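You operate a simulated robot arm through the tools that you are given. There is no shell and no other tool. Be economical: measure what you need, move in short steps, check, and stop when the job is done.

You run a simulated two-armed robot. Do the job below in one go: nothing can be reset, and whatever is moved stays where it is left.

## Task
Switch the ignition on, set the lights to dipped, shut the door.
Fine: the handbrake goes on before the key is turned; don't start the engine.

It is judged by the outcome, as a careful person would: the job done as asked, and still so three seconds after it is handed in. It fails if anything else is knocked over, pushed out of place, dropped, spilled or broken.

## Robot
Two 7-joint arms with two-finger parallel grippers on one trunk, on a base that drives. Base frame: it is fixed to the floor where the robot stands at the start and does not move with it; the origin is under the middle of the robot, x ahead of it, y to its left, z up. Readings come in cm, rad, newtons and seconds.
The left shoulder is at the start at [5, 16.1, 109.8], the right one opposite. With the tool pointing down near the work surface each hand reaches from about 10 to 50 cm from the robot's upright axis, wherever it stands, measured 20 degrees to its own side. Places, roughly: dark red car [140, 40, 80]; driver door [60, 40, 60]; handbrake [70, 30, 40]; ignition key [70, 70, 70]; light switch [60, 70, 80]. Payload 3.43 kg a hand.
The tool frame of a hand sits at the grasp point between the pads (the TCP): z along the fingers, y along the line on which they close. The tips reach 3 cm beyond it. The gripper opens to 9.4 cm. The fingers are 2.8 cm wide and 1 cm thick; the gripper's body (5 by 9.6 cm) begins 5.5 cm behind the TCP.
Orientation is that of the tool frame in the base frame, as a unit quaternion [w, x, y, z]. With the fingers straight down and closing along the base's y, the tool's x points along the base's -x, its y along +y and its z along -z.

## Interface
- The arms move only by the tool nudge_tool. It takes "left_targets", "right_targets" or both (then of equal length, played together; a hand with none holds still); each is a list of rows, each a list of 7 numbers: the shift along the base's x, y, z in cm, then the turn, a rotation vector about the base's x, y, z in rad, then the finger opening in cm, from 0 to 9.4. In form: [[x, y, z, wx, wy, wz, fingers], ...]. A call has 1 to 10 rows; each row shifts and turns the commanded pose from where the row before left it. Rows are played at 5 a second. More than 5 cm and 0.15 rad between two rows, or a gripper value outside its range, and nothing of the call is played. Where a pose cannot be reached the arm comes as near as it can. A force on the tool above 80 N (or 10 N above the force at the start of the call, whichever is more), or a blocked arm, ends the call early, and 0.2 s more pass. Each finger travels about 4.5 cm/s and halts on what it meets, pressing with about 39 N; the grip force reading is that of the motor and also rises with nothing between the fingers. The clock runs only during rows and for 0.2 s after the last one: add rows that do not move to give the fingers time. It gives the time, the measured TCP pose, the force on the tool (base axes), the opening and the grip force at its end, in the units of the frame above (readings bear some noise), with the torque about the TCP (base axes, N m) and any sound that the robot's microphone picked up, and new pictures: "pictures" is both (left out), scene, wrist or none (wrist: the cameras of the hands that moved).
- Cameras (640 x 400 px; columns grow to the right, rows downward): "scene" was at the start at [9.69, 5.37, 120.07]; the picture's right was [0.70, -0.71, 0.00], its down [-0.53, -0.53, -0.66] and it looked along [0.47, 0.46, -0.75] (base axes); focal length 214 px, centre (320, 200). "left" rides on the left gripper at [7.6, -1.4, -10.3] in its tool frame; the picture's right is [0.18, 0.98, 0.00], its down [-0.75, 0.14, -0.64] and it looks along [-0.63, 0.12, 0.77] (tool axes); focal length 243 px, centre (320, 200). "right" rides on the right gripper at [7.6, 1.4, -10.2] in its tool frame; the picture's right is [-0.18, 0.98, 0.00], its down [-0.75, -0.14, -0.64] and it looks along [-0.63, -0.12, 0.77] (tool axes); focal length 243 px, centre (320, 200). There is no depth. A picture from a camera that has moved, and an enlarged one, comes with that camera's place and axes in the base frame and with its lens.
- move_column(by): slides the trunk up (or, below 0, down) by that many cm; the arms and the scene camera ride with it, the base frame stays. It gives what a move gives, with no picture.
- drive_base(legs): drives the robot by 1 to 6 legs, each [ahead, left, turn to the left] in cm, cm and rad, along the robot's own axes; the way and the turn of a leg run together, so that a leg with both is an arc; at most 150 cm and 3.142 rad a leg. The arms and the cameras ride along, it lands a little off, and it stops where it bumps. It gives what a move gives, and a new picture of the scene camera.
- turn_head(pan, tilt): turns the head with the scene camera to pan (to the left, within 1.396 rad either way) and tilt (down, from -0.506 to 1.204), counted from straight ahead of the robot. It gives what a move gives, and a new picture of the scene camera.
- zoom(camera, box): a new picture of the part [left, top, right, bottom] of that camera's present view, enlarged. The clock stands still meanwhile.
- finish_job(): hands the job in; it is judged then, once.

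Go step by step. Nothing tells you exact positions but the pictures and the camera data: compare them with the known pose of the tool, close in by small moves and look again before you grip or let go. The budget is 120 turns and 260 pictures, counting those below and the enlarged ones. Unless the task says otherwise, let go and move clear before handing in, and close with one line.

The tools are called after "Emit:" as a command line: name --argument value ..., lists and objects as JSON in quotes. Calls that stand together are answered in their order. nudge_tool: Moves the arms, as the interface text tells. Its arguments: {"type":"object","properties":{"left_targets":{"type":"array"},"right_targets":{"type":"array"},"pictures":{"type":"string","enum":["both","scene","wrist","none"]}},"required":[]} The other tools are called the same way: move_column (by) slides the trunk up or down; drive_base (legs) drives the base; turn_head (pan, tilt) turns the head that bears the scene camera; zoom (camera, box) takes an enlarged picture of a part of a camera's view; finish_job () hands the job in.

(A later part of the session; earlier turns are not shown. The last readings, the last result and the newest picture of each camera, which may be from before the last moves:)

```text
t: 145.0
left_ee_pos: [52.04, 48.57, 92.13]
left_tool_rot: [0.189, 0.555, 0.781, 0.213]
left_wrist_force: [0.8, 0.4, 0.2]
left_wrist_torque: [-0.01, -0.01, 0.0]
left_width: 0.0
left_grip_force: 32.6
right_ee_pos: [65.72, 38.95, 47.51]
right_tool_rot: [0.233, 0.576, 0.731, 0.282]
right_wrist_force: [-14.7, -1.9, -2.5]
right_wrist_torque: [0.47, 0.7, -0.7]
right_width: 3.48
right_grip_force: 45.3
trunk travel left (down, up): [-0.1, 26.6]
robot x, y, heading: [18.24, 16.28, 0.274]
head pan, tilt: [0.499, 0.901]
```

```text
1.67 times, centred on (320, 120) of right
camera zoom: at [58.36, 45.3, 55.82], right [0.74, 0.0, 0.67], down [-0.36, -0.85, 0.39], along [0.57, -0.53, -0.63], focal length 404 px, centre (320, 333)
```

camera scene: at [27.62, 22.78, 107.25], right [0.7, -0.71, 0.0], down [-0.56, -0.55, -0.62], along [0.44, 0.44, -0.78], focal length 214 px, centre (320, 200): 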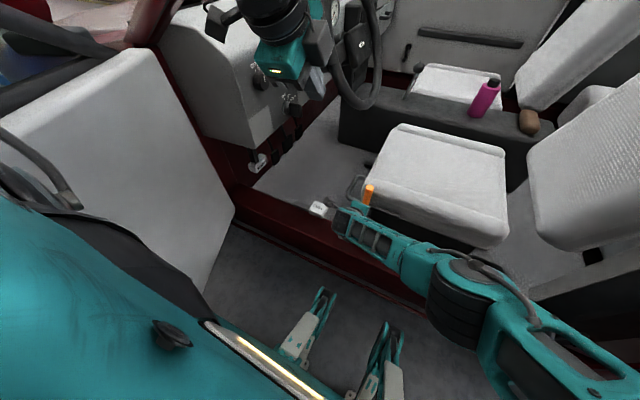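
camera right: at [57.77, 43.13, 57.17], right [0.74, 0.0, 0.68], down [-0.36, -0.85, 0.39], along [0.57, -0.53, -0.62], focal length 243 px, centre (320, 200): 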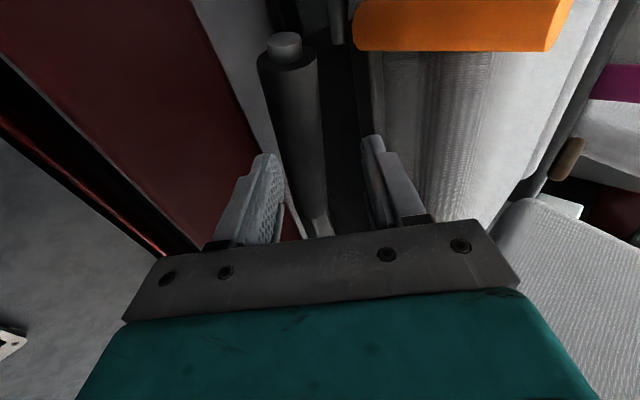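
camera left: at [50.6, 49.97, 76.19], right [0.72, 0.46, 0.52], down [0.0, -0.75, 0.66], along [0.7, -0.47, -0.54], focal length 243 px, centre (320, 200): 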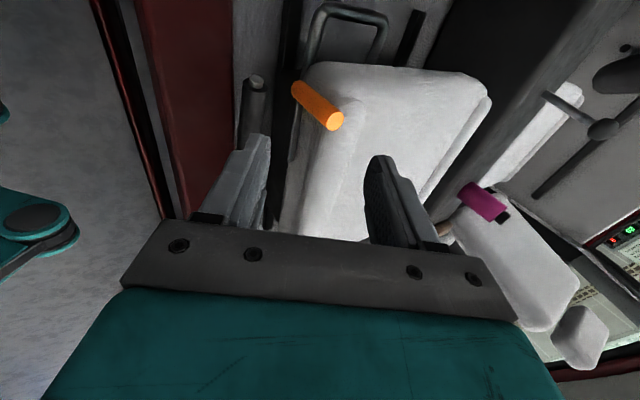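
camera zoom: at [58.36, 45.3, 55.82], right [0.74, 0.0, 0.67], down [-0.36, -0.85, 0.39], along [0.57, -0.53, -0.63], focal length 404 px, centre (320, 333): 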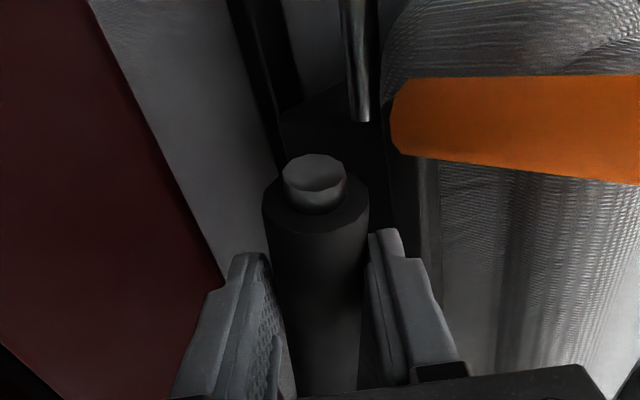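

The lever is gripped (3.5 cm). Now I lift it along its arc, listening for ratchet clicks, two steps first.

Emit:
nudge_tool --right_targets '[[0.22, -0.7, 2.9, 0.1, 0.03, 0, 1], [0.31, -0.98, 2.8, 0.1, 0.03, 0, 1], [0, 0, 0, 0, 0, 0, 1]]' --pictures "wrist"

```text
t: 145.8
left_ee_pos: [52.14, 48.52, 92.19]
left_tool_rot: [0.189, 0.555, 0.782, 0.212]
left_wrist_force: [0.4, 0.1, 0.4]
left_wrist_torque: [0.01, 0.03, 0.0]
left_width: 0.01
left_grip_force: 33.3
right_ee_pos: [66.35, 37.13, 53.06]
right_tool_rot: [0.154, 0.606, 0.706, 0.334]
right_wrist_force: [-12.8, -8.0, -11.1]
right_wrist_torque: [1.82, 0.8, -0.18]
right_width: 3.51
right_grip_force: 45.1
trunk travel left (down, up): [-0.1, 26.6]
robot x, y, heading: [18.56, 16.57, 0.273]
head pan, tilt: [0.499, 0.901]
camera right: at [59.53, 41.63, 62.87], right [0.78, -0.13, 0.61], down [-0.34, -0.91, 0.23], along [0.53, -0.39, -0.76], focal length 243 px, centre (320, 200)
```

right: 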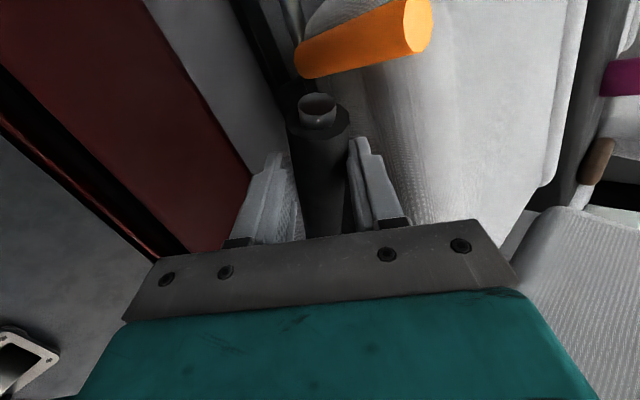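

It rises with moderate force. Continuing.

Emit:
nudge_tool --right_targets '[[0.4, -1.26, 2.7, 0.1, 0.03, 0, 1], [0.48, -1.5, 2.5, 0.1, 0.03, 0, 1], [0.56, -1.7, 2.3, 0.1, 0.03, 0, 1], [0, 0, 0, 0, 0, 0, 1]]' --pictures "wrist"

```text
t: 146.8
left_ee_pos: [52.05, 48.55, 92.14]
left_tool_rot: [0.189, 0.555, 0.782, 0.212]
left_wrist_force: [0.1, 0.0, 0.2]
left_wrist_torque: [0.0, 0.01, 0.04]
left_width: 0.0
left_grip_force: 33.3
right_ee_pos: [70.02, 31.53, 61.95]
right_tool_rot: [0.034, 0.635, 0.653, 0.412]
right_wrist_force: [0.0, 0.5, -0.2]
right_wrist_torque: [-0.02, -0.05, -0.04]
right_width: 1.02
right_grip_force: 0.2
right hand out of reach, approached as far as the arm can: row 3
trunk travel left (down, up): [-0.1, 26.6]
robot x, y, heading: [18.45, 16.48, 0.276]
head pan, tilt: [0.499, 0.901]
camera right: at [63.98, 32.93, 73.09], right [0.82, -0.3, 0.48], down [-0.33, -0.94, -0.02], along [0.46, -0.14, -0.88], focal length 243 px, centre (320, 200)
```

right: 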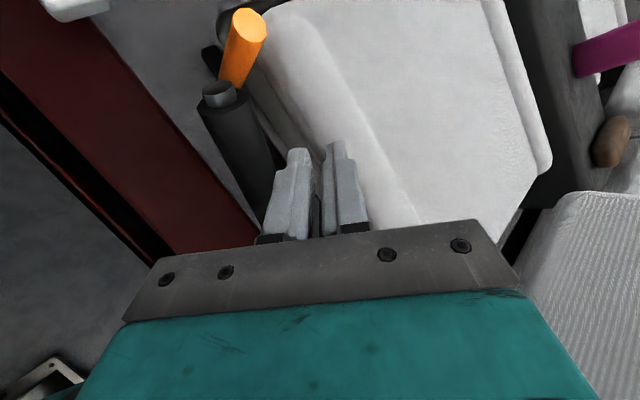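

The hand slipped off; I'll look at where the lever stays now.

Emit:
zoom --camera "scene" --box '[280, 140, 480, 270]'

Emit:
zoom --camera "right" --box '[160, 0, 400, 240]'

```text
3.08 times, centred on (380, 205) of scene
camera zoom: at [27.62, 22.79, 107.29], right [0.7, -0.71, 0.0], down [-0.56, -0.55, -0.62], along [0.44, 0.44, -0.78], focal length 660 px, centre (135, 185)
```

zoom: 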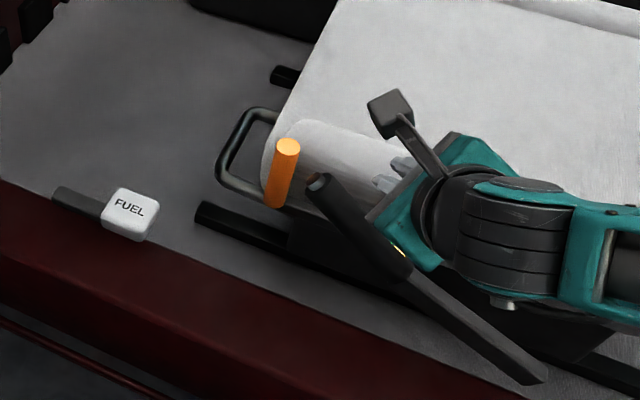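

```text
1.67 times, centred on (280, 120) of right
camera zoom: at [63.98, 32.93, 73.09], right [0.82, -0.3, 0.48], down [-0.33, -0.94, -0.02], along [0.46, -0.14, -0.88], focal length 404 px, centre (387, 333)
```

zoom: 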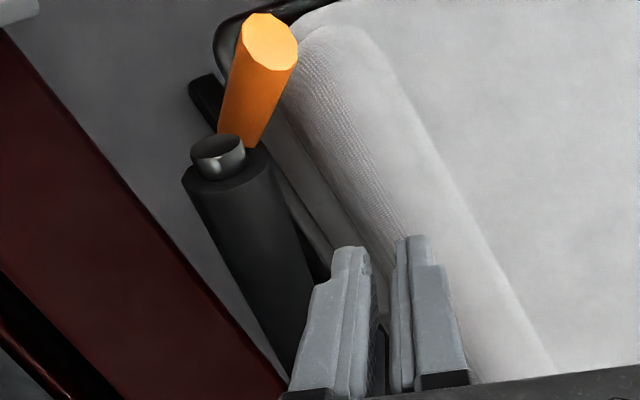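

The lever has risen to about 34° and the ratchet holds it there. To be sure it's fully on I'll regrip and pull further: back off, realign over the lever.

Emit:
nudge_tool --right_targets '[[-1.7, -1.5, 2, 0, 0, 0, 5.8], [-3.6, 0.7, -2.5, 0, 0, 0, 5.8], [0, 0, 0, 0, 0, 0, 5.8], [0, 0, 0, 0, 0, 0, 5.8]]' --pictures "wrist"

```text
t: 147.8
left_ee_pos: [52.04, 48.44, 92.02]
left_tool_rot: [0.19, 0.555, 0.781, 0.212]
left_wrist_force: [-0.3, -0.5, -0.6]
left_wrist_torque: [0.01, 0.01, -0.06]
left_width: 0.0
left_grip_force: 32.5
right_ee_pos: [68.05, 30.03, 63.82]
right_tool_rot: [0.031, 0.634, 0.655, 0.41]
right_wrist_force: [0.8, 0.6, -0.8]
right_wrist_torque: [0.05, 0.03, 0.03]
right_width: 5.77
right_grip_force: 0.0
right hand out of reach, approached as far as the arm can: row 2
trunk travel left (down, up): [-0.1, 26.6]
robot x, y, heading: [18.03, 16.18, 0.277]
head pan, tilt: [0.499, 0.901]
camera right: at [62.13, 31.44, 74.98], right [0.83, -0.3, 0.48], down [-0.33, -0.94, -0.02], along [0.46, -0.14, -0.88], focal length 243 px, centre (320, 200)
```

right: 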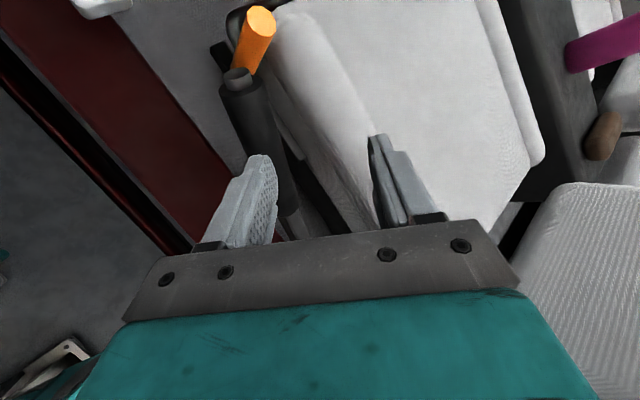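

The arm can't shift outward in this posture, so I'll do that shift with the base.

Emit:
drive_base --legs '[[-3, 1.6, 0]]'

Emit:
zoom --camera "right" --box '[160, 0, 480, 240]'

```text
t: 148.6
left_ee_pos: [51.25, 48.59, 91.82]
left_tool_rot: [0.182, 0.56, 0.78, 0.211]
left_wrist_force: [0.0, 0.3, -0.4]
left_wrist_torque: [-0.02, -0.01, 0.03]
left_width: 0.0
left_grip_force: 33.2
right_ee_pos: [66.8, 30.08, 63.7]
right_tool_rot: [0.03, 0.636, 0.654, 0.409]
right_wrist_force: [-0.6, -0.3, 0.9]
right_wrist_torque: [-0.01, -0.01, -0.02]
right_width: 5.81
right_grip_force: 0.0
trunk travel left (down, up): [-0.1, 26.6]
robot x, y, heading: [17.23, 16.83, 0.272]
head pan, tilt: [0.499, 0.901]
stopped in leg 1: the robot was blocked; the commanded pose is now the measured one
camera scene: at [26.69, 22.87, 107.23], right [0.7, -0.72, 0.0], down [-0.56, -0.55, -0.62], along [0.44, 0.43, -0.78], focal length 214 px, centre (320, 200)
```

scene: 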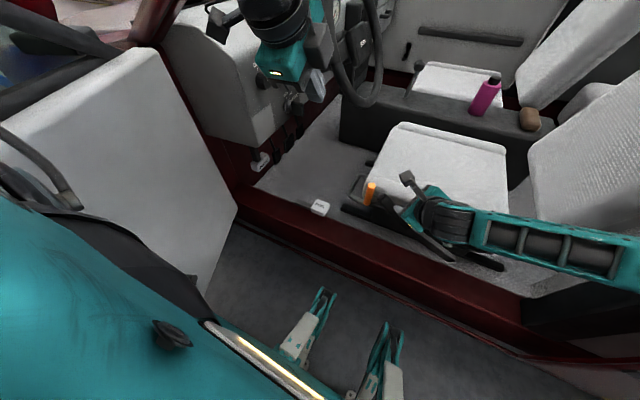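

```text
1.67 times, centred on (320, 120) of right
camera zoom: at [61.05, 31.49, 74.88], right [0.83, -0.3, 0.47], down [-0.33, -0.94, -0.02], along [0.45, -0.14, -0.88], focal length 404 px, centre (320, 333)
```

zoom: 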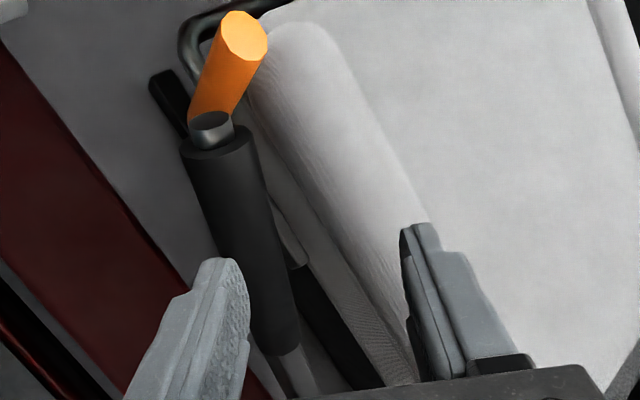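

The lever lies between the fingers in view; I'll descend onto it while drifting toward the lower finger.

Emit:
nudge_tool --right_targets '[[-1.2, 0.6, -2.2, 0, 0, 0, 6.5], [0, 1.1, -2, 0, 0, 0, 6.5], [1.2, 1.2, -1.5, 0, 0, 0, 6.5], [0, 0, 0, 0, 0, 0, 6.5]]' --pictures "wrist"

```text
t: 149.6
left_ee_pos: [51.12, 48.61, 91.76]
left_tool_rot: [0.183, 0.56, 0.78, 0.21]
left_wrist_force: [0.3, 0.4, -0.1]
left_wrist_torque: [0.0, 0.01, -0.02]
left_width: 0.0
left_grip_force: 32.9
right_ee_pos: [67.93, 31.33, 62.2]
right_tool_rot: [0.029, 0.636, 0.654, 0.408]
right_wrist_force: [-0.1, -0.8, -0.2]
right_wrist_torque: [0.01, 0.03, -0.03]
right_width: 6.5
right_grip_force: 0.0
right hand out of reach, approached as far as the arm can: row 1, 2
trunk travel left (down, up): [-0.1, 26.6]
robot x, y, heading: [16.56, 16.44, 0.27]
head pan, tilt: [0.499, 0.901]
camera right: at [62.09, 32.68, 73.45], right [0.83, -0.3, 0.47], down [-0.33, -0.94, -0.02], along [0.45, -0.14, -0.88], focal length 243 px, centre (320, 200)
```

right: 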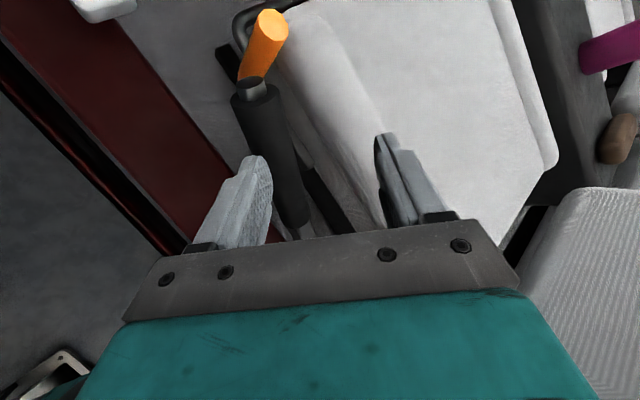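

This tilt is limiting, so I'll rotate the hand back to its earlier orientation and realign.

Emit:
nudge_tool --right_targets '[[-1.3, 0.3, 0, -0.124, -0.036, 0, 6.5], [-1.3, 0.3, -0.3, -0.124, -0.036, 0, 6.5], [-1.3, 0.3, -0.3, -0.124, -0.036, 0, 6.5], [0, 0, 0, 0, 0, 0, 6.5]]' --pictures "wrist"

```text
t: 150.6
left_ee_pos: [51.1, 48.56, 91.7]
left_tool_rot: [0.182, 0.56, 0.781, 0.211]
left_wrist_force: [0.4, -0.5, 0.0]
left_wrist_torque: [-0.03, 0.01, 0.0]
left_width: 0.01
left_grip_force: 32.9
right_ee_pos: [64.09, 32.31, 61.72]
right_tool_rot: [0.182, 0.596, 0.716, 0.314]
right_wrist_force: [-0.5, -0.1, 0.7]
right_wrist_torque: [-0.02, 0.0, 0.0]
right_width: 6.48
right_grip_force: 0.0
trunk travel left (down, up): [-0.1, 26.6]
robot x, y, heading: [17.33, 16.77, 0.273]
head pan, tilt: [0.499, 0.901]
camera right: at [57.06, 37.54, 70.9], right [0.77, -0.09, 0.63], down [-0.34, -0.89, 0.29], along [0.54, -0.44, -0.72], focal length 243 px, centre (320, 200)
```

right: 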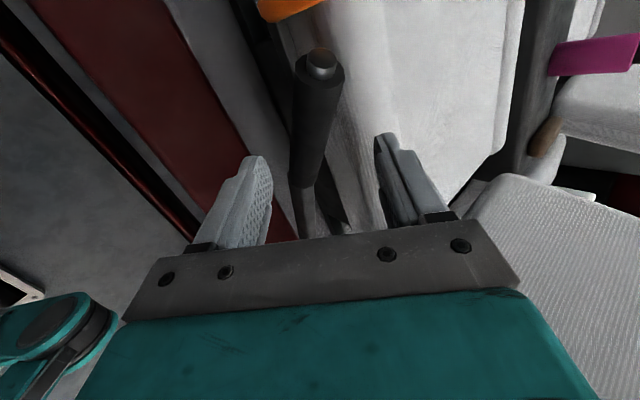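

Nicely aligned again. Advancing onto the grip and closing.

Emit:
nudge_tool --right_targets '[[1.3, 0.8, -1.4, 0, 0, 0, 6.5], [1.3, 0.8, -1.4, 0, 0, 0, 6.5], [1.3, 0.8, -1.4, 0, 0, 0, 6.5], [0, 0, 0, 0, 0, 0, 4], [0, 0, 0, 0, 0, 0, 1], [0, 0, 0, 0, 0, 0, 1], [0, 0, 0, 0, 0, 0, 1]]' --pictures "wrist"

```text
t: 152.2
left_ee_pos: [51.27, 48.66, 91.69]
left_tool_rot: [0.183, 0.56, 0.78, 0.21]
left_wrist_force: [0.0, -0.2, 0.2]
left_wrist_torque: [0.04, 0.03, 0.02]
left_width: 0.0
left_grip_force: 33.1
right_ee_pos: [67.65, 34.89, 57.07]
right_tool_rot: [0.176, 0.598, 0.717, 0.311]
right_wrist_force: [-19.5, -4.0, -15.2]
right_wrist_torque: [1.32, 1.33, -0.29]
right_width: 4.38
right_grip_force: 45.3
trunk travel left (down, up): [-0.1, 26.6]
robot x, y, heading: [17.33, 16.82, 0.278]
head pan, tilt: [0.499, 0.901]
camera right: at [60.68, 40.02, 66.55], right [0.78, -0.09, 0.62], down [-0.34, -0.89, 0.29], along [0.53, -0.44, -0.73], focal length 243 px, centre (320, 200)
```

right: 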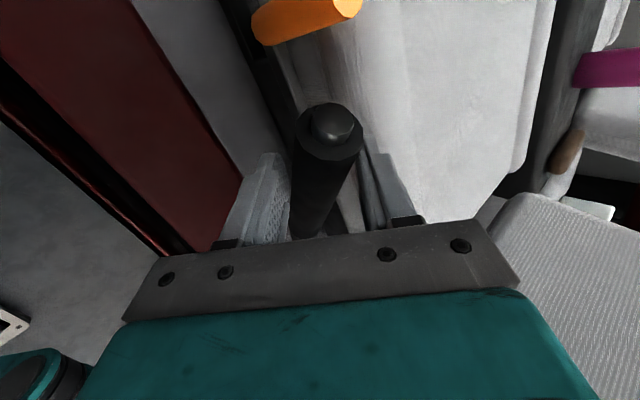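

Gripped. Pulling up further along the arc.

Emit:
nudge_tool --right_targets '[[0.45, -1.3, 2.0, 0.07, 0.02, 0, 1], [0.5, -1.5, 1.9, 0.07, 0.02, 0, 1], [0.5, -1.6, 1.7, 0.05, 0.015, 0, 1], [0, 0, 0, 0, 0, 0, 1]]' --pictures "wrist"

```text
t: 153.2
left_ee_pos: [51.22, 48.55, 91.7]
left_tool_rot: [0.184, 0.56, 0.78, 0.21]
left_wrist_force: [-0.2, -0.1, 0.5]
left_wrist_torque: [-0.02, 0.0, 0.01]
left_width: 0.01
left_grip_force: 33.1
right_ee_pos: [69.73, 30.16, 63.08]
right_tool_rot: [0.105, 0.62, 0.686, 0.365]
right_wrist_force: [-0.5, -0.1, 0.1]
right_wrist_torque: [-0.02, 0.01, -0.02]
right_width: 0.99
right_grip_force: 0.1
trunk travel left (down, up): [-0.1, 26.6]
robot x, y, heading: [16.61, 16.72, 0.27]
head pan, tilt: [0.499, 0.901]
camera right: at [63.22, 33.62, 73.55], right [0.8, -0.21, 0.56], down [-0.33, -0.93, 0.13], along [0.5, -0.3, -0.82], focal length 243 px, centre (320, 200)
```

right: 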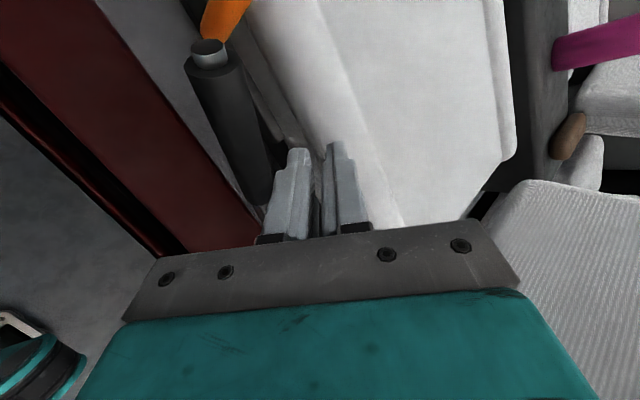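

The lever didn't go further on a firm pull, so it's at its end and holding: handbrake on. Next the dash: raise the right hand clear and look at the dash and the left arm.

Emit:
nudge_tool --right_targets '[[-1, -1, 4, 0, 0, 0, 1], [-1, -1, 4, 0, 0, 0, 1], [-1, 0, 4, 0, 0, 0, 1], [0, 0, 4, 0, 0, 0, 1], [0, 0, 4, 0, 0, 0, 1], [0, 0, 0, 0, 0, 0, 1]]' --pictures "none"

Emit:
turn_head --pan 0.85 --tilt 0.5

Emit:
zoom --camera "left" --box '[0, 0, 640, 400]'

```text
t: 154.6
left_ee_pos: [51.21, 48.54, 91.81]
left_tool_rot: [0.183, 0.559, 0.78, 0.211]
left_wrist_force: [0.3, -0.8, -0.3]
left_wrist_torque: [0.0, -0.01, -0.03]
left_width: 0.0
left_grip_force: 32.9
right_ee_pos: [66.72, 28.26, 82.87]
right_tool_rot: [0.103, 0.62, 0.688, 0.364]
right_wrist_force: [-0.6, 0.2, -1.2]
right_wrist_torque: [-0.04, 0.0, 0.02]
right_width: 1.02
right_grip_force: 0.1
trunk travel left (down, up): [-0.1, 26.6]
robot x, y, heading: [16.73, 16.79, 0.274]
head pan, tilt: [0.499, 0.901]
```

```text
t: 155.5
left_ee_pos: [51.1, 48.41, 91.75]
left_tool_rot: [0.183, 0.559, 0.781, 0.21]
left_wrist_force: [-0.4, -0.5, 1.1]
left_wrist_torque: [-0.02, 0.0, -0.01]
left_width: 0.02
left_grip_force: 33.1
right_ee_pos: [66.71, 28.36, 82.8]
right_tool_rot: [0.103, 0.62, 0.687, 0.364]
right_wrist_force: [0.5, -0.3, 1.1]
right_wrist_torque: [-0.01, 0.0, 0.0]
right_width: 1.0
right_grip_force: 0.1
trunk travel left (down, up): [-0.1, 26.6]
robot x, y, heading: [17.01, 16.79, 0.276]
head pan, tilt: [0.85, 0.499]
camera scene: at [25.3, 25.77, 110.62], right [0.9, -0.43, -0.01], down [-0.21, -0.43, -0.88], along [0.38, 0.79, -0.48], focal length 214 px, centre (320, 200)
```

scene: 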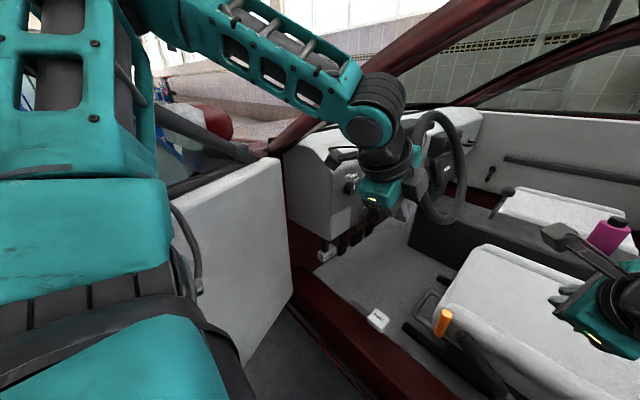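

```text
1.00 times, centred on (320, 200) of left (not enlarged: the box is as wide or as high as the picture)
camera zoom: at [42.41, 54.17, 99.36], right [0.73, 0.46, 0.52], down [0.01, -0.76, 0.66], along [0.69, -0.47, -0.55], focal length 243 px, centre (320, 200)
```

zoom: 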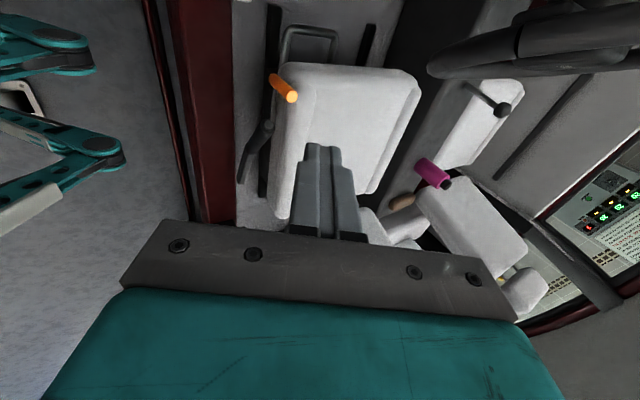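

The handbrake lever stands raised. I'll retract the left hand away from the dash and zoom on the controls.

Emit:
nudge_tool --left_targets '[[-2.5, -2.5, 2, 0, 0, 0, 0], [-2.5, -2.5, 2, 0, 0, 0, 0], [-2.5, -2.5, 2, 0, 0, 0, 0], [-2.5, -2.5, 2, 0, 0, 0, 0], [0, 0, 0, 0, 0, 0, 0]]' --pictures "scene"

Emit:
zoom --camera "scene" --box '[310, 100, 500, 240]'

```text
t: 156.9
left_ee_pos: [43.29, 37.92, 98.35]
left_tool_rot: [0.161, 0.573, 0.78, 0.195]
left_wrist_force: [0.1, 0.2, -0.8]
left_wrist_torque: [-0.01, 0.0, 0.0]
left_width: 0.0
left_grip_force: 33.1
right_ee_pos: [68.27, 27.37, 82.0]
right_tool_rot: [0.1, 0.629, 0.683, 0.359]
right_wrist_force: [0.1, -0.8, -1.0]
right_wrist_torque: [-0.01, 0.03, -0.02]
right_width: 1.0
right_grip_force: 0.0
trunk travel left (down, up): [-0.1, 26.6]
robot x, y, heading: [17.35, 16.65, 0.258]
head pan, tilt: [0.85, 0.499]
stopped in row 5 (left hand): the arm was blocked; the commanded pose is now the measured one
camera scene: at [27.33, 25.58, 110.44], right [0.89, -0.45, -0.02], down [-0.23, -0.43, -0.87], along [0.38, 0.79, -0.49], focal length 214 px, centre (320, 200)
```

scene: 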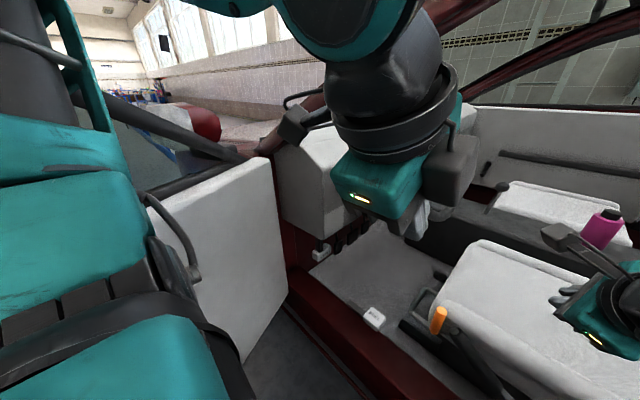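

```text
2.86 times, centred on (405, 170) of scene
camera zoom: at [27.33, 25.58, 110.44], right [0.89, -0.45, -0.02], down [-0.23, -0.43, -0.87], along [0.38, 0.79, -0.49], focal length 613 px, centre (77, 286)
```

zoom: 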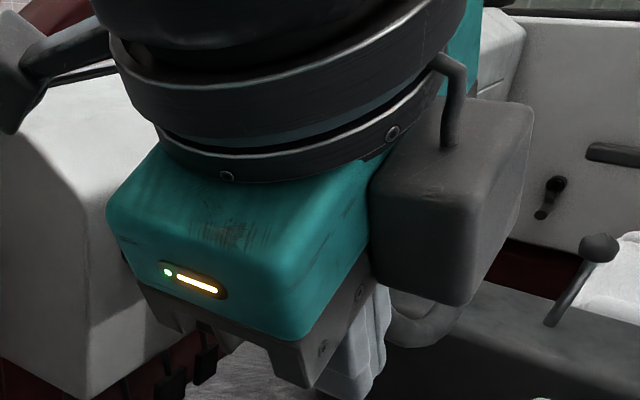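

The left elbow is cramped against the door frame; I'll lower the left hand instead, just outside the car.

Emit:
nudge_tool --left_targets '[[0.5, 1.5, -3, 0, 0, 0, 0], [0.5, 1.5, -4, 0, 0, 0, 0], [0, 1.5, -4, 0, 0, 0, 0], [0, 1.5, -4, 0, 0, 0, 0], [0, 1, -4, 0, 0, 0, 0], [0, 1, -4, 0, 0, 0, 0], [0, 0, 0, 0, 0, 0, 0]]' --pictures "scene"

Emit:
zoom --camera "scene" --box '[310, 80, 500, 220]'

```text
t: 158.5
left_ee_pos: [47.75, 47.01, 78.68]
left_tool_rot: [0.177, 0.564, 0.781, 0.203]
left_wrist_force: [0.0, 0.3, 0.1]
left_wrist_torque: [0.02, 0.0, 0.0]
left_width: 0.0
left_grip_force: 33.7
left hand out of reach, approached as far as the arm can: row 2, 3, 4, 5
right_ee_pos: [66.75, 28.05, 83.07]
right_tool_rot: [0.108, 0.622, 0.684, 0.365]
right_wrist_force: [0.5, 0.1, 0.5]
right_wrist_torque: [0.02, 0.01, 0.01]
right_width: 1.0
right_grip_force: 0.2
trunk travel left (down, up): [-0.1, 26.6]
robot x, y, heading: [17.02, 16.46, 0.263]
head pan, tilt: [0.85, 0.499]
camera scene: at [25.06, 25.88, 110.64], right [0.9, -0.44, 0.0], down [-0.21, -0.43, -0.88], along [0.39, 0.79, -0.48], focal length 214 px, centre (320, 200)
```

scene: 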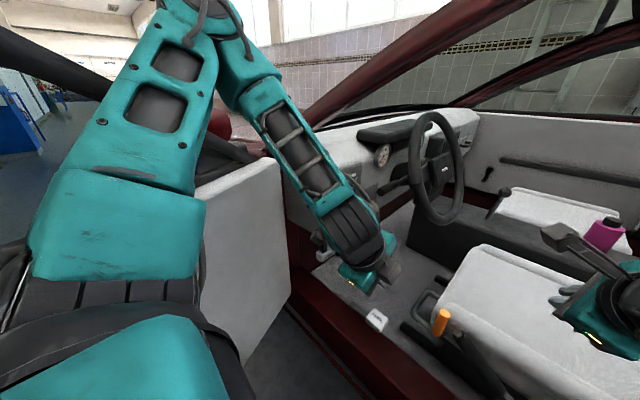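

```text
2.86 times, centred on (405, 150) of scene
camera zoom: at [25.06, 25.88, 110.64], right [0.9, -0.44, 0.0], down [-0.21, -0.43, -0.88], along [0.39, 0.79, -0.48], focal length 613 px, centre (77, 343)
```

zoom: 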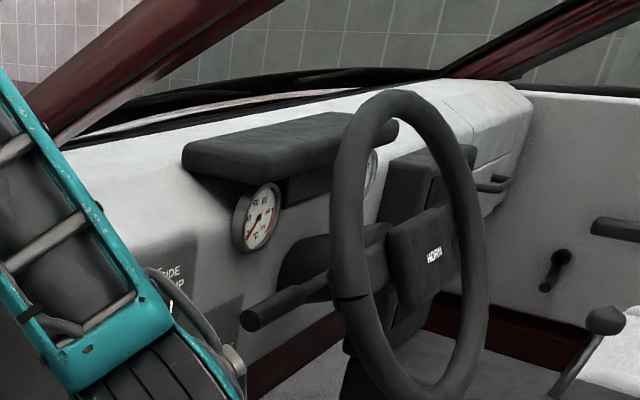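

The left forearm blocks the light switch. I'll look left to see the elbow and the door's angle.

Emit:
turn_head --pan 1.39 --tilt 0.3

```text
t: 159.4
left_ee_pos: [47.62, 46.87, 78.62]
left_tool_rot: [0.178, 0.564, 0.78, 0.203]
left_wrist_force: [0.5, 0.5, 0.0]
left_wrist_torque: [0.0, 0.03, 0.0]
left_width: 0.01
left_grip_force: 33.7
right_ee_pos: [66.7, 28.02, 83.1]
right_tool_rot: [0.107, 0.621, 0.686, 0.364]
right_wrist_force: [0.2, 0.0, -0.1]
right_wrist_torque: [-0.02, -0.01, -0.01]
right_width: 0.98
right_grip_force: 0.1
trunk travel left (down, up): [-0.1, 26.6]
robot x, y, heading: [17.08, 17.26, 0.266]
head pan, tilt: [1.389, 0.3]
camera scene: at [20.27, 27.0, 112.48], right [1.0, 0.08, 0.0], down [0.02, -0.29, -0.96], along [-0.08, 0.95, -0.3], focal length 214 px, centre (320, 200)
```

scene: 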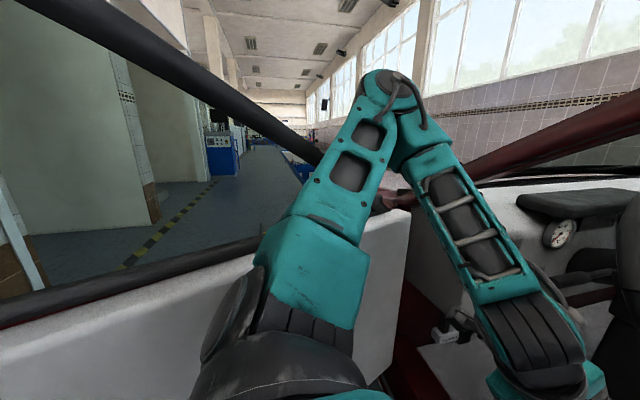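

The left elbow can stay there. I'll turn the right hand to point forward along the car toward the dash, moving it toward [62, 49, 86] as it rotates.

Emit:
nudge_tool --right_targets '[[-0.5, 2.3, 0.4, 0.105, 0.028, 0.103, 1], [-0.5, 2.3, 0.4, 0.105, 0.028, 0.103, 1], [-0.5, 2.3, 0.4, 0.105, 0.028, 0.103, 1], [-0.5, 2.3, 0.4, 0.105, 0.028, 0.103, 1], [-0.5, 2.3, 0.4, 0.105, 0.028, 0.103, 1], [-0.5, 2.3, 0.4, 0.105, 0.028, 0.103, 1], [-0.5, 2.3, 0.4, 0.105, 0.028, 0.103, 1], [-0.5, 2.3, 0.4, 0.105, 0.028, 0.103, 1], [-0.5, 2.3, 0.4, 0.105, 0.028, 0.103, 1], [0, 0, 0, 0, 0, 0, 1]]' --pictures "wrist"

```text
t: 161.6
left_ee_pos: [47.85, 46.96, 78.71]
left_tool_rot: [0.176, 0.565, 0.78, 0.203]
left_wrist_force: [0.0, 0.2, 0.0]
left_wrist_torque: [0.0, -0.01, -0.01]
left_width: 0.0
left_grip_force: 33.2
right_ee_pos: [62.22, 48.67, 86.6]
right_tool_rot: [-0.426, 0.281, 0.654, 0.558]
right_wrist_force: [0.9, 0.1, -0.5]
right_wrist_torque: [0.02, -0.03, -0.02]
right_width: 0.99
right_grip_force: 0.1
trunk travel left (down, up): [-0.1, 26.6]
robot x, y, heading: [17.15, 16.61, 0.267]
head pan, tilt: [1.389, 0.3]
camera right: at [62.37, 38.28, 94.01], right [0.92, 0.23, 0.32], down [0.4, -0.57, -0.72], along [0.02, 0.79, -0.62], focal length 243 px, centre (320, 200)
```

right: 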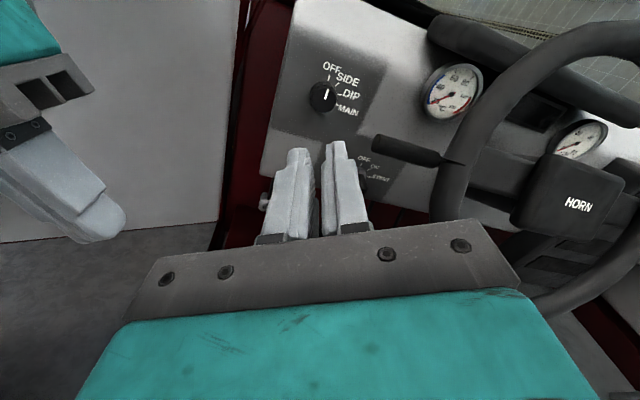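

Excellent view of the controls right in front of the right hand. Zooming in.

Emit:
zoom --camera "right" --box '[270, 50, 430, 220]'

```text
2.35 times, centred on (350, 135) of right
camera zoom: at [62.37, 38.28, 94.01], right [0.92, 0.23, 0.32], down [0.4, -0.57, -0.72], along [0.02, 0.79, -0.62], focal length 571 px, centre (249, 353)
```

zoom: 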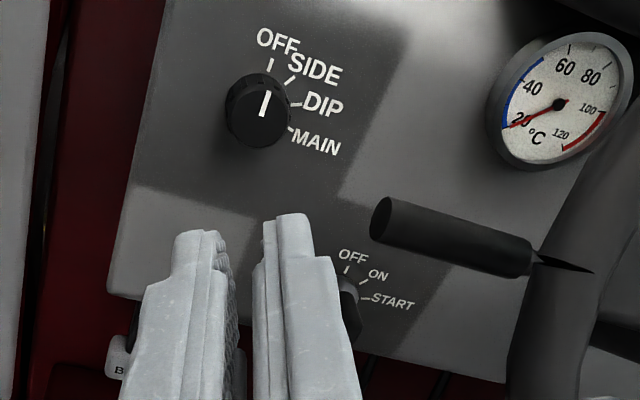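

The light switch is at OFF; DIP is about 70° clockwise. The knob is at about [58, 72.8, 83.8]. I'll pre-roll the hand anticlockwise and approach it, open.

Emit:
nudge_tool --right_targets '[[-0.6, 3.5, -0.7, 0.039, -0.145, 0, 3], [-0.6, 3.5, -0.7, 0.039, -0.145, 0, 5], [-0.6, 3.5, -0.7, 0.039, -0.145, 0, 6], [-0.4, 3.5, -0.5, 0.039, -0.145, 0, 6], [0, 0, 0, 0, 0, 0, 6]]' --pictures "wrist"

```text
t: 162.8
left_ee_pos: [47.75, 46.92, 78.68]
left_tool_rot: [0.177, 0.565, 0.78, 0.203]
left_wrist_force: [0.2, -0.4, 0.1]
left_wrist_torque: [0.02, 0.04, 0.0]
left_width: 0.01
left_grip_force: 32.6
right_ee_pos: [58.55, 60.0, 83.72]
right_tool_rot: [-0.255, 0.094, 0.702, 0.658]
right_wrist_force: [0.8, 0.0, 0.1]
right_wrist_torque: [0.02, 0.02, 0.03]
right_width: 6.01
right_grip_force: 0.0
right hand out of reach, approached as far as the arm can: row 4
trunk travel left (down, up): [-0.1, 26.6]
robot x, y, heading: [17.13, 16.72, 0.264]
head pan, tilt: [1.389, 0.3]
camera right: at [55.24, 48.77, 88.55], right [0.62, 0.15, 0.77], down [0.73, -0.49, -0.49], along [0.3, 0.86, -0.41], focal length 243 px, centre (320, 200)
```

right: 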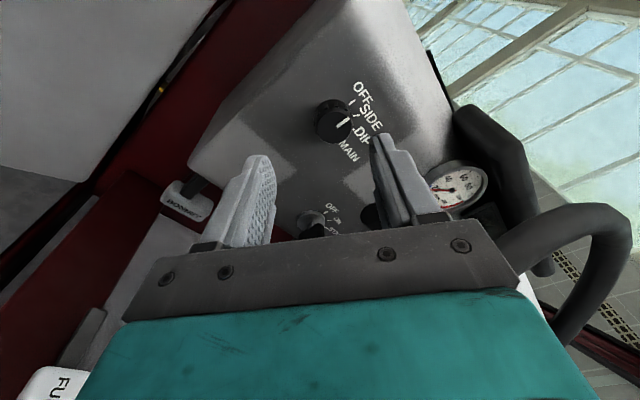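

Arm limit again, 12 cm short. I'll pull the hand back, turn and shift the base a little toward the dash, and come again.

Emit:
nudge_tool --right_targets '[[1.5, -4, 0, 0, 0, 0, 6], [2, -4, 0, 0, 0, 0, 6], [3, -3.5, 0, 0, 0, 0, 6], [0, 0, 0, 0, 0, 0, 6]]' --pictures "none"

Emit:
drive_base --legs '[[0, 3, 0.1], [0, 3, 0.1]]'

```text
t: 163.8
left_ee_pos: [47.68, 46.98, 78.66]
left_tool_rot: [0.177, 0.564, 0.78, 0.203]
left_wrist_force: [0.3, -1.2, -0.7]
left_wrist_torque: [0.01, -0.02, -0.02]
left_width: 0.02
left_grip_force: 33.3
right_ee_pos: [64.99, 48.62, 83.66]
right_tool_rot: [-0.257, 0.094, 0.702, 0.658]
right_wrist_force: [-0.3, 0.1, 0.9]
right_wrist_torque: [0.0, 0.01, -0.05]
right_width: 6.0
right_grip_force: 0.0
trunk travel left (down, up): [-0.1, 26.6]
robot x, y, heading: [17.07, 16.82, 0.265]
head pan, tilt: [1.389, 0.3]
```

```text
t: 164.8
left_ee_pos: [44.75, 51.24, 78.36]
left_tool_rot: [0.16, 0.54, 0.799, 0.209]
left_wrist_force: [0.0, -0.4, 0.3]
left_wrist_torque: [0.0, -0.01, 0.0]
left_width: 0.0
left_grip_force: 33.1
right_ee_pos: [61.9, 54.63, 83.77]
right_tool_rot: [-0.285, 0.066, 0.704, 0.647]
right_wrist_force: [0.3, 0.3, 0.4]
right_wrist_torque: [0.03, 0.02, 0.01]
right_width: 5.97
right_grip_force: 0.1
trunk travel left (down, up): [-0.1, 26.6]
robot x, y, heading: [16.51, 19.38, 0.345]
head pan, tilt: [1.389, 0.3]
stopped in leg 1: the robot was blocked; the commanded pose is now the measured one
camera scene: at [19.29, 29.3, 112.52], right [0.99, 0.16, 0.0], down [0.04, -0.29, -0.96], along [-0.16, 0.94, -0.29], focal length 214 px, centre (320, 200)
```

scene: 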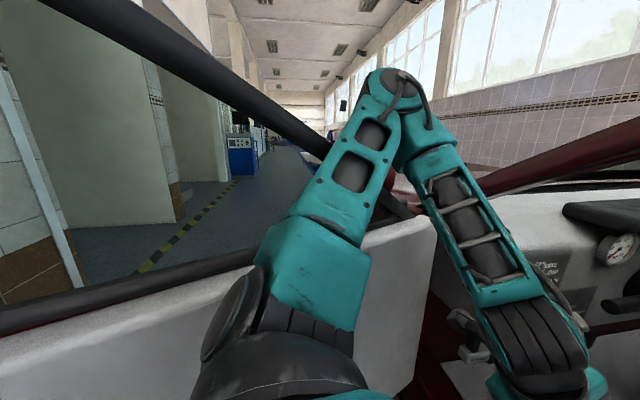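

The left arm blocks further turning. The right arm's limit may come from the pre-roll, so I'll roll back to neutral and try advancing again.

Emit:
nudge_tool --right_targets '[[0, 0, 0, -0.05, 0.14, 0, 6], [-0.3, 1, 0, -0.05, 0.14, 0, 6], [-0.5, 2, 0, -0.05, 0.14, 0, 6], [-0.7, 3, 0, -0.05, 0.14, 0, 6], [-0.7, 3, 0, 0, 0, 0, 6], [-0.7, 3, 0, 0, 0, 0, 6], [0, 0, 0, 0, 0, 0, 6]]' --pictures "wrist"

```text
t: 166.4
left_ee_pos: [44.85, 51.38, 78.37]
left_tool_rot: [0.159, 0.539, 0.8, 0.21]
left_wrist_force: [-0.5, 0.4, -0.5]
left_wrist_torque: [-0.02, -0.03, 0.02]
left_width: 0.0
left_grip_force: 32.7
right_ee_pos: [58.53, 62.92, 84.21]
right_tool_rot: [-0.463, 0.269, 0.657, 0.531]
right_wrist_force: [0.0, -0.2, -0.4]
right_wrist_torque: [0.01, -0.03, -0.03]
right_width: 6.01
right_grip_force: 0.0
right hand out of reach, approached as far as the arm can: row 5, 6
trunk travel left (down, up): [-0.1, 26.6]
robot x, y, heading: [16.32, 19.12, 0.345]
head pan, tilt: [1.389, 0.3]
camera right: at [59.92, 52.59, 91.62], right [0.91, 0.31, 0.28], down [0.41, -0.55, -0.73], along [-0.08, 0.78, -0.62], focal length 243 px, centre (320, 200)
```

right: 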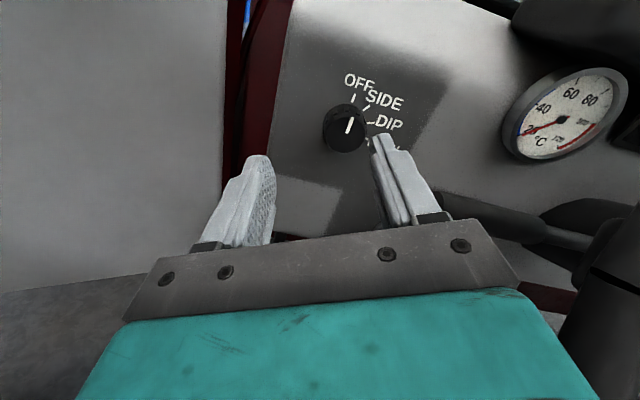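

The limit is now length; I need the shoulder ~8 cm nearer. I'll try moving the base forward (toward the car) with a slight left turn.

Emit:
nudge_tool --right_targets '[[1, -3, 0, 0, 0, -0.12, 6], [1, 0, 0, 0, 0, -0.12, 6], [0, 0, 0, 0, 0, 0, 6]]' --pictures "none"

Emit:
drive_base --legs '[[7, 0, 0.05]]'

```text
t: 167.2
left_ee_pos: [44.8, 51.24, 78.21]
left_tool_rot: [0.159, 0.539, 0.8, 0.21]
left_wrist_force: [-0.4, -0.6, -0.8]
left_wrist_torque: [-0.03, 0.01, -0.01]
left_width: 0.02
left_grip_force: 32.9
right_ee_pos: [60.61, 59.75, 84.12]
right_tool_rot: [-0.395, 0.348, 0.619, 0.583]
right_wrist_force: [0.4, -0.1, 0.4]
right_wrist_torque: [0.01, -0.01, 0.01]
right_width: 6.02
right_grip_force: 0.0
trunk travel left (down, up): [-0.1, 26.6]
robot x, y, heading: [16.45, 19.18, 0.35]
head pan, tilt: [1.389, 0.3]
```

```text
t: 168.3
left_ee_pos: [49.14, 55.28, 78.38]
left_tool_rot: [0.16, 0.517, 0.813, 0.213]
left_wrist_force: [0.6, 0.3, -0.4]
left_wrist_torque: [0.0, -0.04, 0.0]
left_width: 0.0
left_grip_force: 32.9
right_ee_pos: [64.47, 64.54, 84.31]
right_tool_rot: [-0.407, 0.33, 0.631, 0.572]
right_wrist_force: [-0.7, -0.5, -0.1]
right_wrist_torque: [0.0, 0.04, 0.03]
right_width: 5.98
right_grip_force: 0.1
trunk travel left (down, up): [-0.1, 26.6]
robot x, y, heading: [23.04, 21.52, 0.397]
head pan, tilt: [1.389, 0.3]
camera scene: at [24.72, 32.24, 112.48], right [0.98, 0.21, 0.0], down [0.06, -0.29, -0.96], along [-0.2, 0.93, -0.3], focal length 214 px, centre (320, 200)
```

scene: 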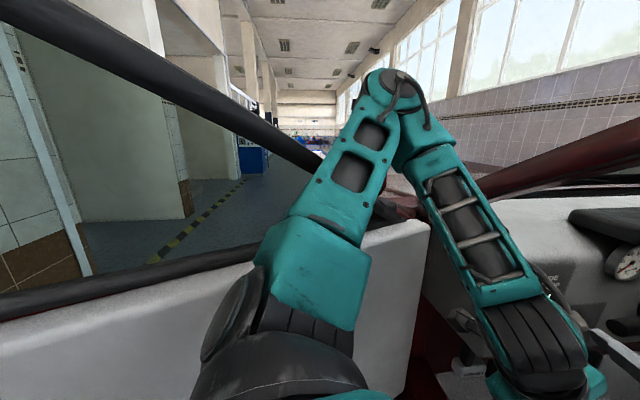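

That worked without bumping. I'll pull the left hand slightly out of the way and line up the right hand with the knob.

Emit:
nudge_tool --left_targets '[[-1, -3, -1, 0, 0, 0, 0], [-1, -3, -1, 0, 0, 0, 0], [0, -3, 0, 0, 0, 0, 0], [0, 0, 0, 0, 0, 0, 0]]' --right_targets '[[0, 0, 0, 0, 0, 0, 6], [-2.7, 0.5, -0.2, 0, 0, 0, 6], [-2.7, 0.5, -0.2, 0, 0, 0, 6], [0, 0, 0, 0, 0, 0, 6]]' --pictures "wrist"

```text
t: 169.3
left_ee_pos: [49.72, 46.79, 75.99]
left_tool_rot: [0.158, 0.517, 0.814, 0.213]
left_wrist_force: [-0.1, -0.4, -0.1]
left_wrist_torque: [-0.01, 0.0, 0.01]
left_width: 0.0
left_grip_force: 33.5
left hand out of reach, approached as far as the arm can: row 1, 2
right_ee_pos: [59.36, 65.68, 83.86]
right_tool_rot: [-0.407, 0.33, 0.631, 0.573]
right_wrist_force: [0.1, 0.0, 0.5]
right_wrist_torque: [-0.01, 0.02, 0.03]
right_width: 6.01
right_grip_force: 0.1
trunk travel left (down, up): [-0.1, 26.6]
robot x, y, heading: [22.77, 21.69, 0.392]
head pan, tilt: [1.389, 0.3]
camera right: at [58.66, 55.39, 91.34], right [0.95, 0.13, 0.28], down [0.3, -0.62, -0.73], along [0.08, 0.78, -0.63], focal length 243 px, centre (320, 200)
camera left: at [40.59, 51.43, 83.87], right [0.68, 0.53, 0.5], down [0.12, -0.75, 0.65], along [0.72, -0.39, -0.58], focal length 243 px, centre (320, 200)
```

right: 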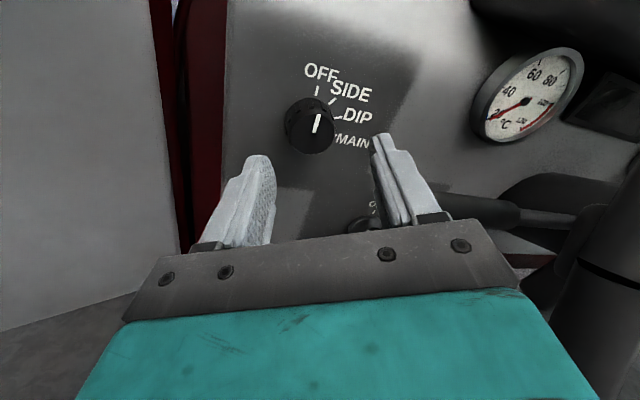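
left: 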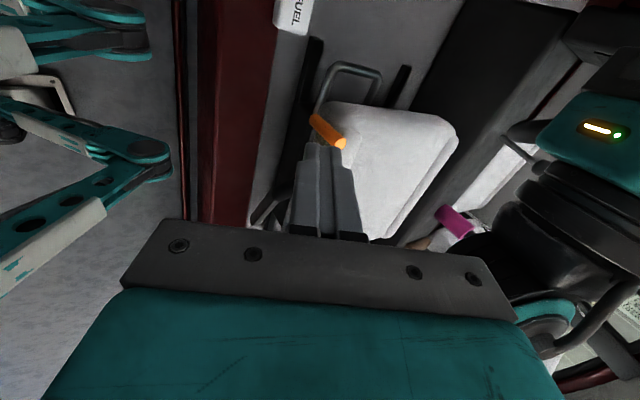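

The knob front triangulates to [57.85, 72.6, 83.8]. Advancing around it with open fingers.

Emit:
nudge_tool --right_targets '[[-0.6, 1.8, 0, 0, 0, 0, 6], [-0.4, 1.8, 0, 0, 0, 0, 6], [-0.3, 1.6, 0, 0, 0, 0, 6], [0, 0, 0, 0, 0, 0, 6]]' --pictures "wrist"

Emit:
zoom --camera "right" --box '[200, 60, 440, 240]'

```text
t: 170.3
left_ee_pos: [49.76, 46.75, 75.95]
left_tool_rot: [0.158, 0.517, 0.814, 0.214]
left_wrist_force: [0.4, 0.4, 0.5]
left_wrist_torque: [0.0, 0.0, -0.06]
left_width: 0.02
left_grip_force: 32.7
right_ee_pos: [57.89, 70.74, 83.95]
right_tool_rot: [-0.408, 0.329, 0.631, 0.572]
right_wrist_force: [-0.3, -7.5, 1.1]
right_wrist_torque: [-0.03, 0.05, 0.37]
right_width: 6.06
right_grip_force: 0.5
trunk travel left (down, up): [-0.1, 26.6]
robot x, y, heading: [23.1, 21.5, 0.399]
head pan, tilt: [1.389, 0.3]
camera right: at [57.3, 60.59, 91.41], right [0.95, 0.13, 0.28], down [0.3, -0.62, -0.73], along [0.08, 0.78, -0.63], focal length 243 px, centre (320, 200)
```

right: 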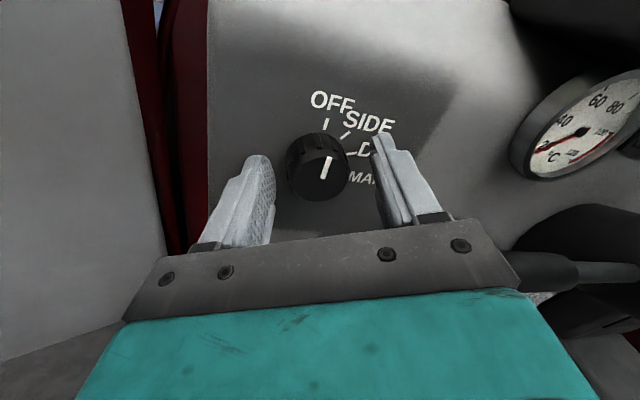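

```text
2.22 times, centred on (320, 150) of right
camera zoom: at [57.3, 60.59, 91.41], right [0.95, 0.13, 0.28], down [0.3, -0.62, -0.73], along [0.08, 0.78, -0.63], focal length 539 px, centre (320, 311)
```

zoom: 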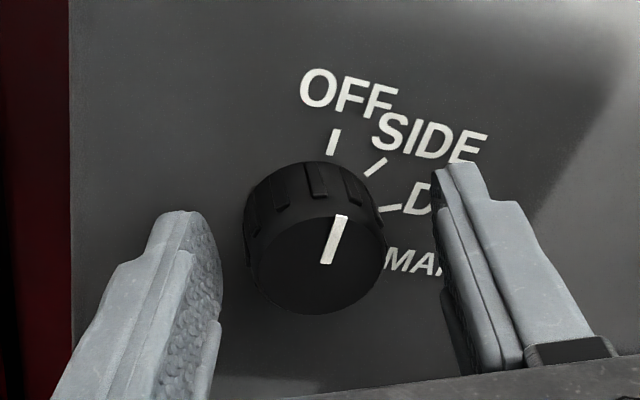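

The fingertips lightly touch the panel with the knob between them. Closing.

Emit:
nudge_tool --right_targets '[[0, -0.3, 0, 0, 0, 0, 4], [0, 0, 0, 0, 0, 0, 2], [0, 0, 0, 0, 0, 0, 2], [0, 0, 0, 0, 0, 0, 2]]' --pictures "none"

Emit:
zoom --camera "right" --box '[200, 60, 440, 240]'

```text
t: 171.3
left_ee_pos: [49.61, 46.96, 75.97]
left_tool_rot: [0.158, 0.517, 0.814, 0.213]
left_wrist_force: [-0.3, 0.3, 0.1]
left_wrist_torque: [-0.01, 0.0, 0.02]
left_width: 0.02
left_grip_force: 32.5
right_ee_pos: [57.8, 70.63, 83.98]
right_tool_rot: [-0.408, 0.329, 0.632, 0.571]
right_wrist_force: [-7.1, 0.2, -6.7]
right_wrist_torque: [-0.15, 0.03, 0.76]
right_width: 3.84
right_grip_force: 45.0
trunk travel left (down, up): [-0.1, 26.6]
robot x, y, heading: [23.04, 21.88, 0.396]
head pan, tilt: [1.389, 0.3]
```

```text
2.22 times, centred on (320, 150) of right
camera zoom: at [57.16, 60.41, 91.33], right [0.95, 0.14, 0.28], down [0.31, -0.62, -0.73], along [0.07, 0.78, -0.63], focal length 539 px, centre (320, 311)
```

zoom: 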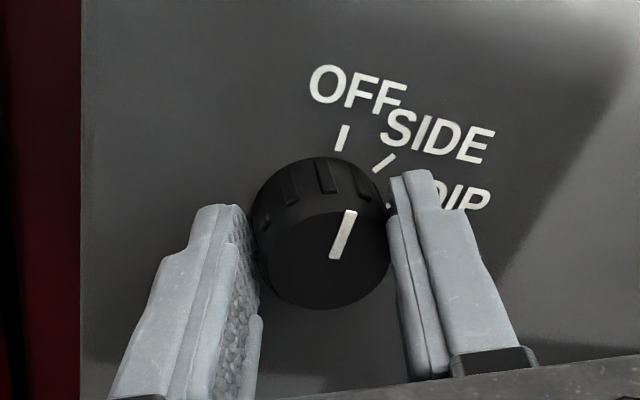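

Gripped (3.8 cm). Turning clockwise 0.6 rad first, then check.

Emit:
nudge_tool --right_targets '[[0, 0, 0, -0.031, 0.116, 0, 2], [0, 0, 0, -0.031, 0.116, 0, 2], [0, 0, 0, -0.031, 0.116, 0, 2], [0, 0, 0, -0.031, 0.116, 0, 2], [0, 0, 0, -0.031, 0.116, 0, 2], [0, 0, 0, 0, 0, 0, 2]]' --pictures "none"

Emit:
zoom --camera "right" --box '[200, 60, 440, 240]'

```text
t: 172.7
left_ee_pos: [49.62, 46.89, 76.07]
left_tool_rot: [0.158, 0.516, 0.814, 0.213]
left_wrist_force: [0.2, -0.3, -0.2]
left_wrist_torque: [-0.02, 0.02, -0.01]
left_width: 0.0
left_grip_force: 32.6
right_ee_pos: [57.97, 70.62, 84.15]
right_tool_rot: [0.545, -0.51, -0.529, -0.405]
right_wrist_force: [3.0, 16.0, 6.6]
right_wrist_torque: [0.07, -0.06, 0.51]
right_width: 3.86
right_grip_force: 45.6
trunk travel left (down, up): [-0.1, 26.6]
robot x, y, heading: [22.9, 21.39, 0.397]
head pan, tilt: [1.389, 0.3]
```

```text
2.22 times, centred on (320, 150) of right
camera zoom: at [62.09, 61.65, 92.11], right [0.94, 0.13, -0.31], down [-0.12, -0.73, -0.68], along [-0.31, 0.67, -0.67], focal length 539 px, centre (320, 311)
```

zoom: 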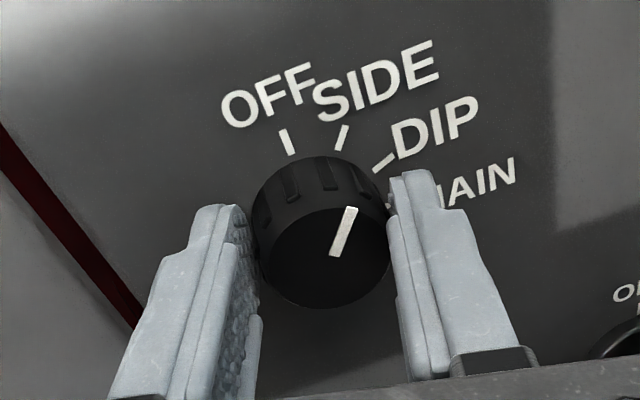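

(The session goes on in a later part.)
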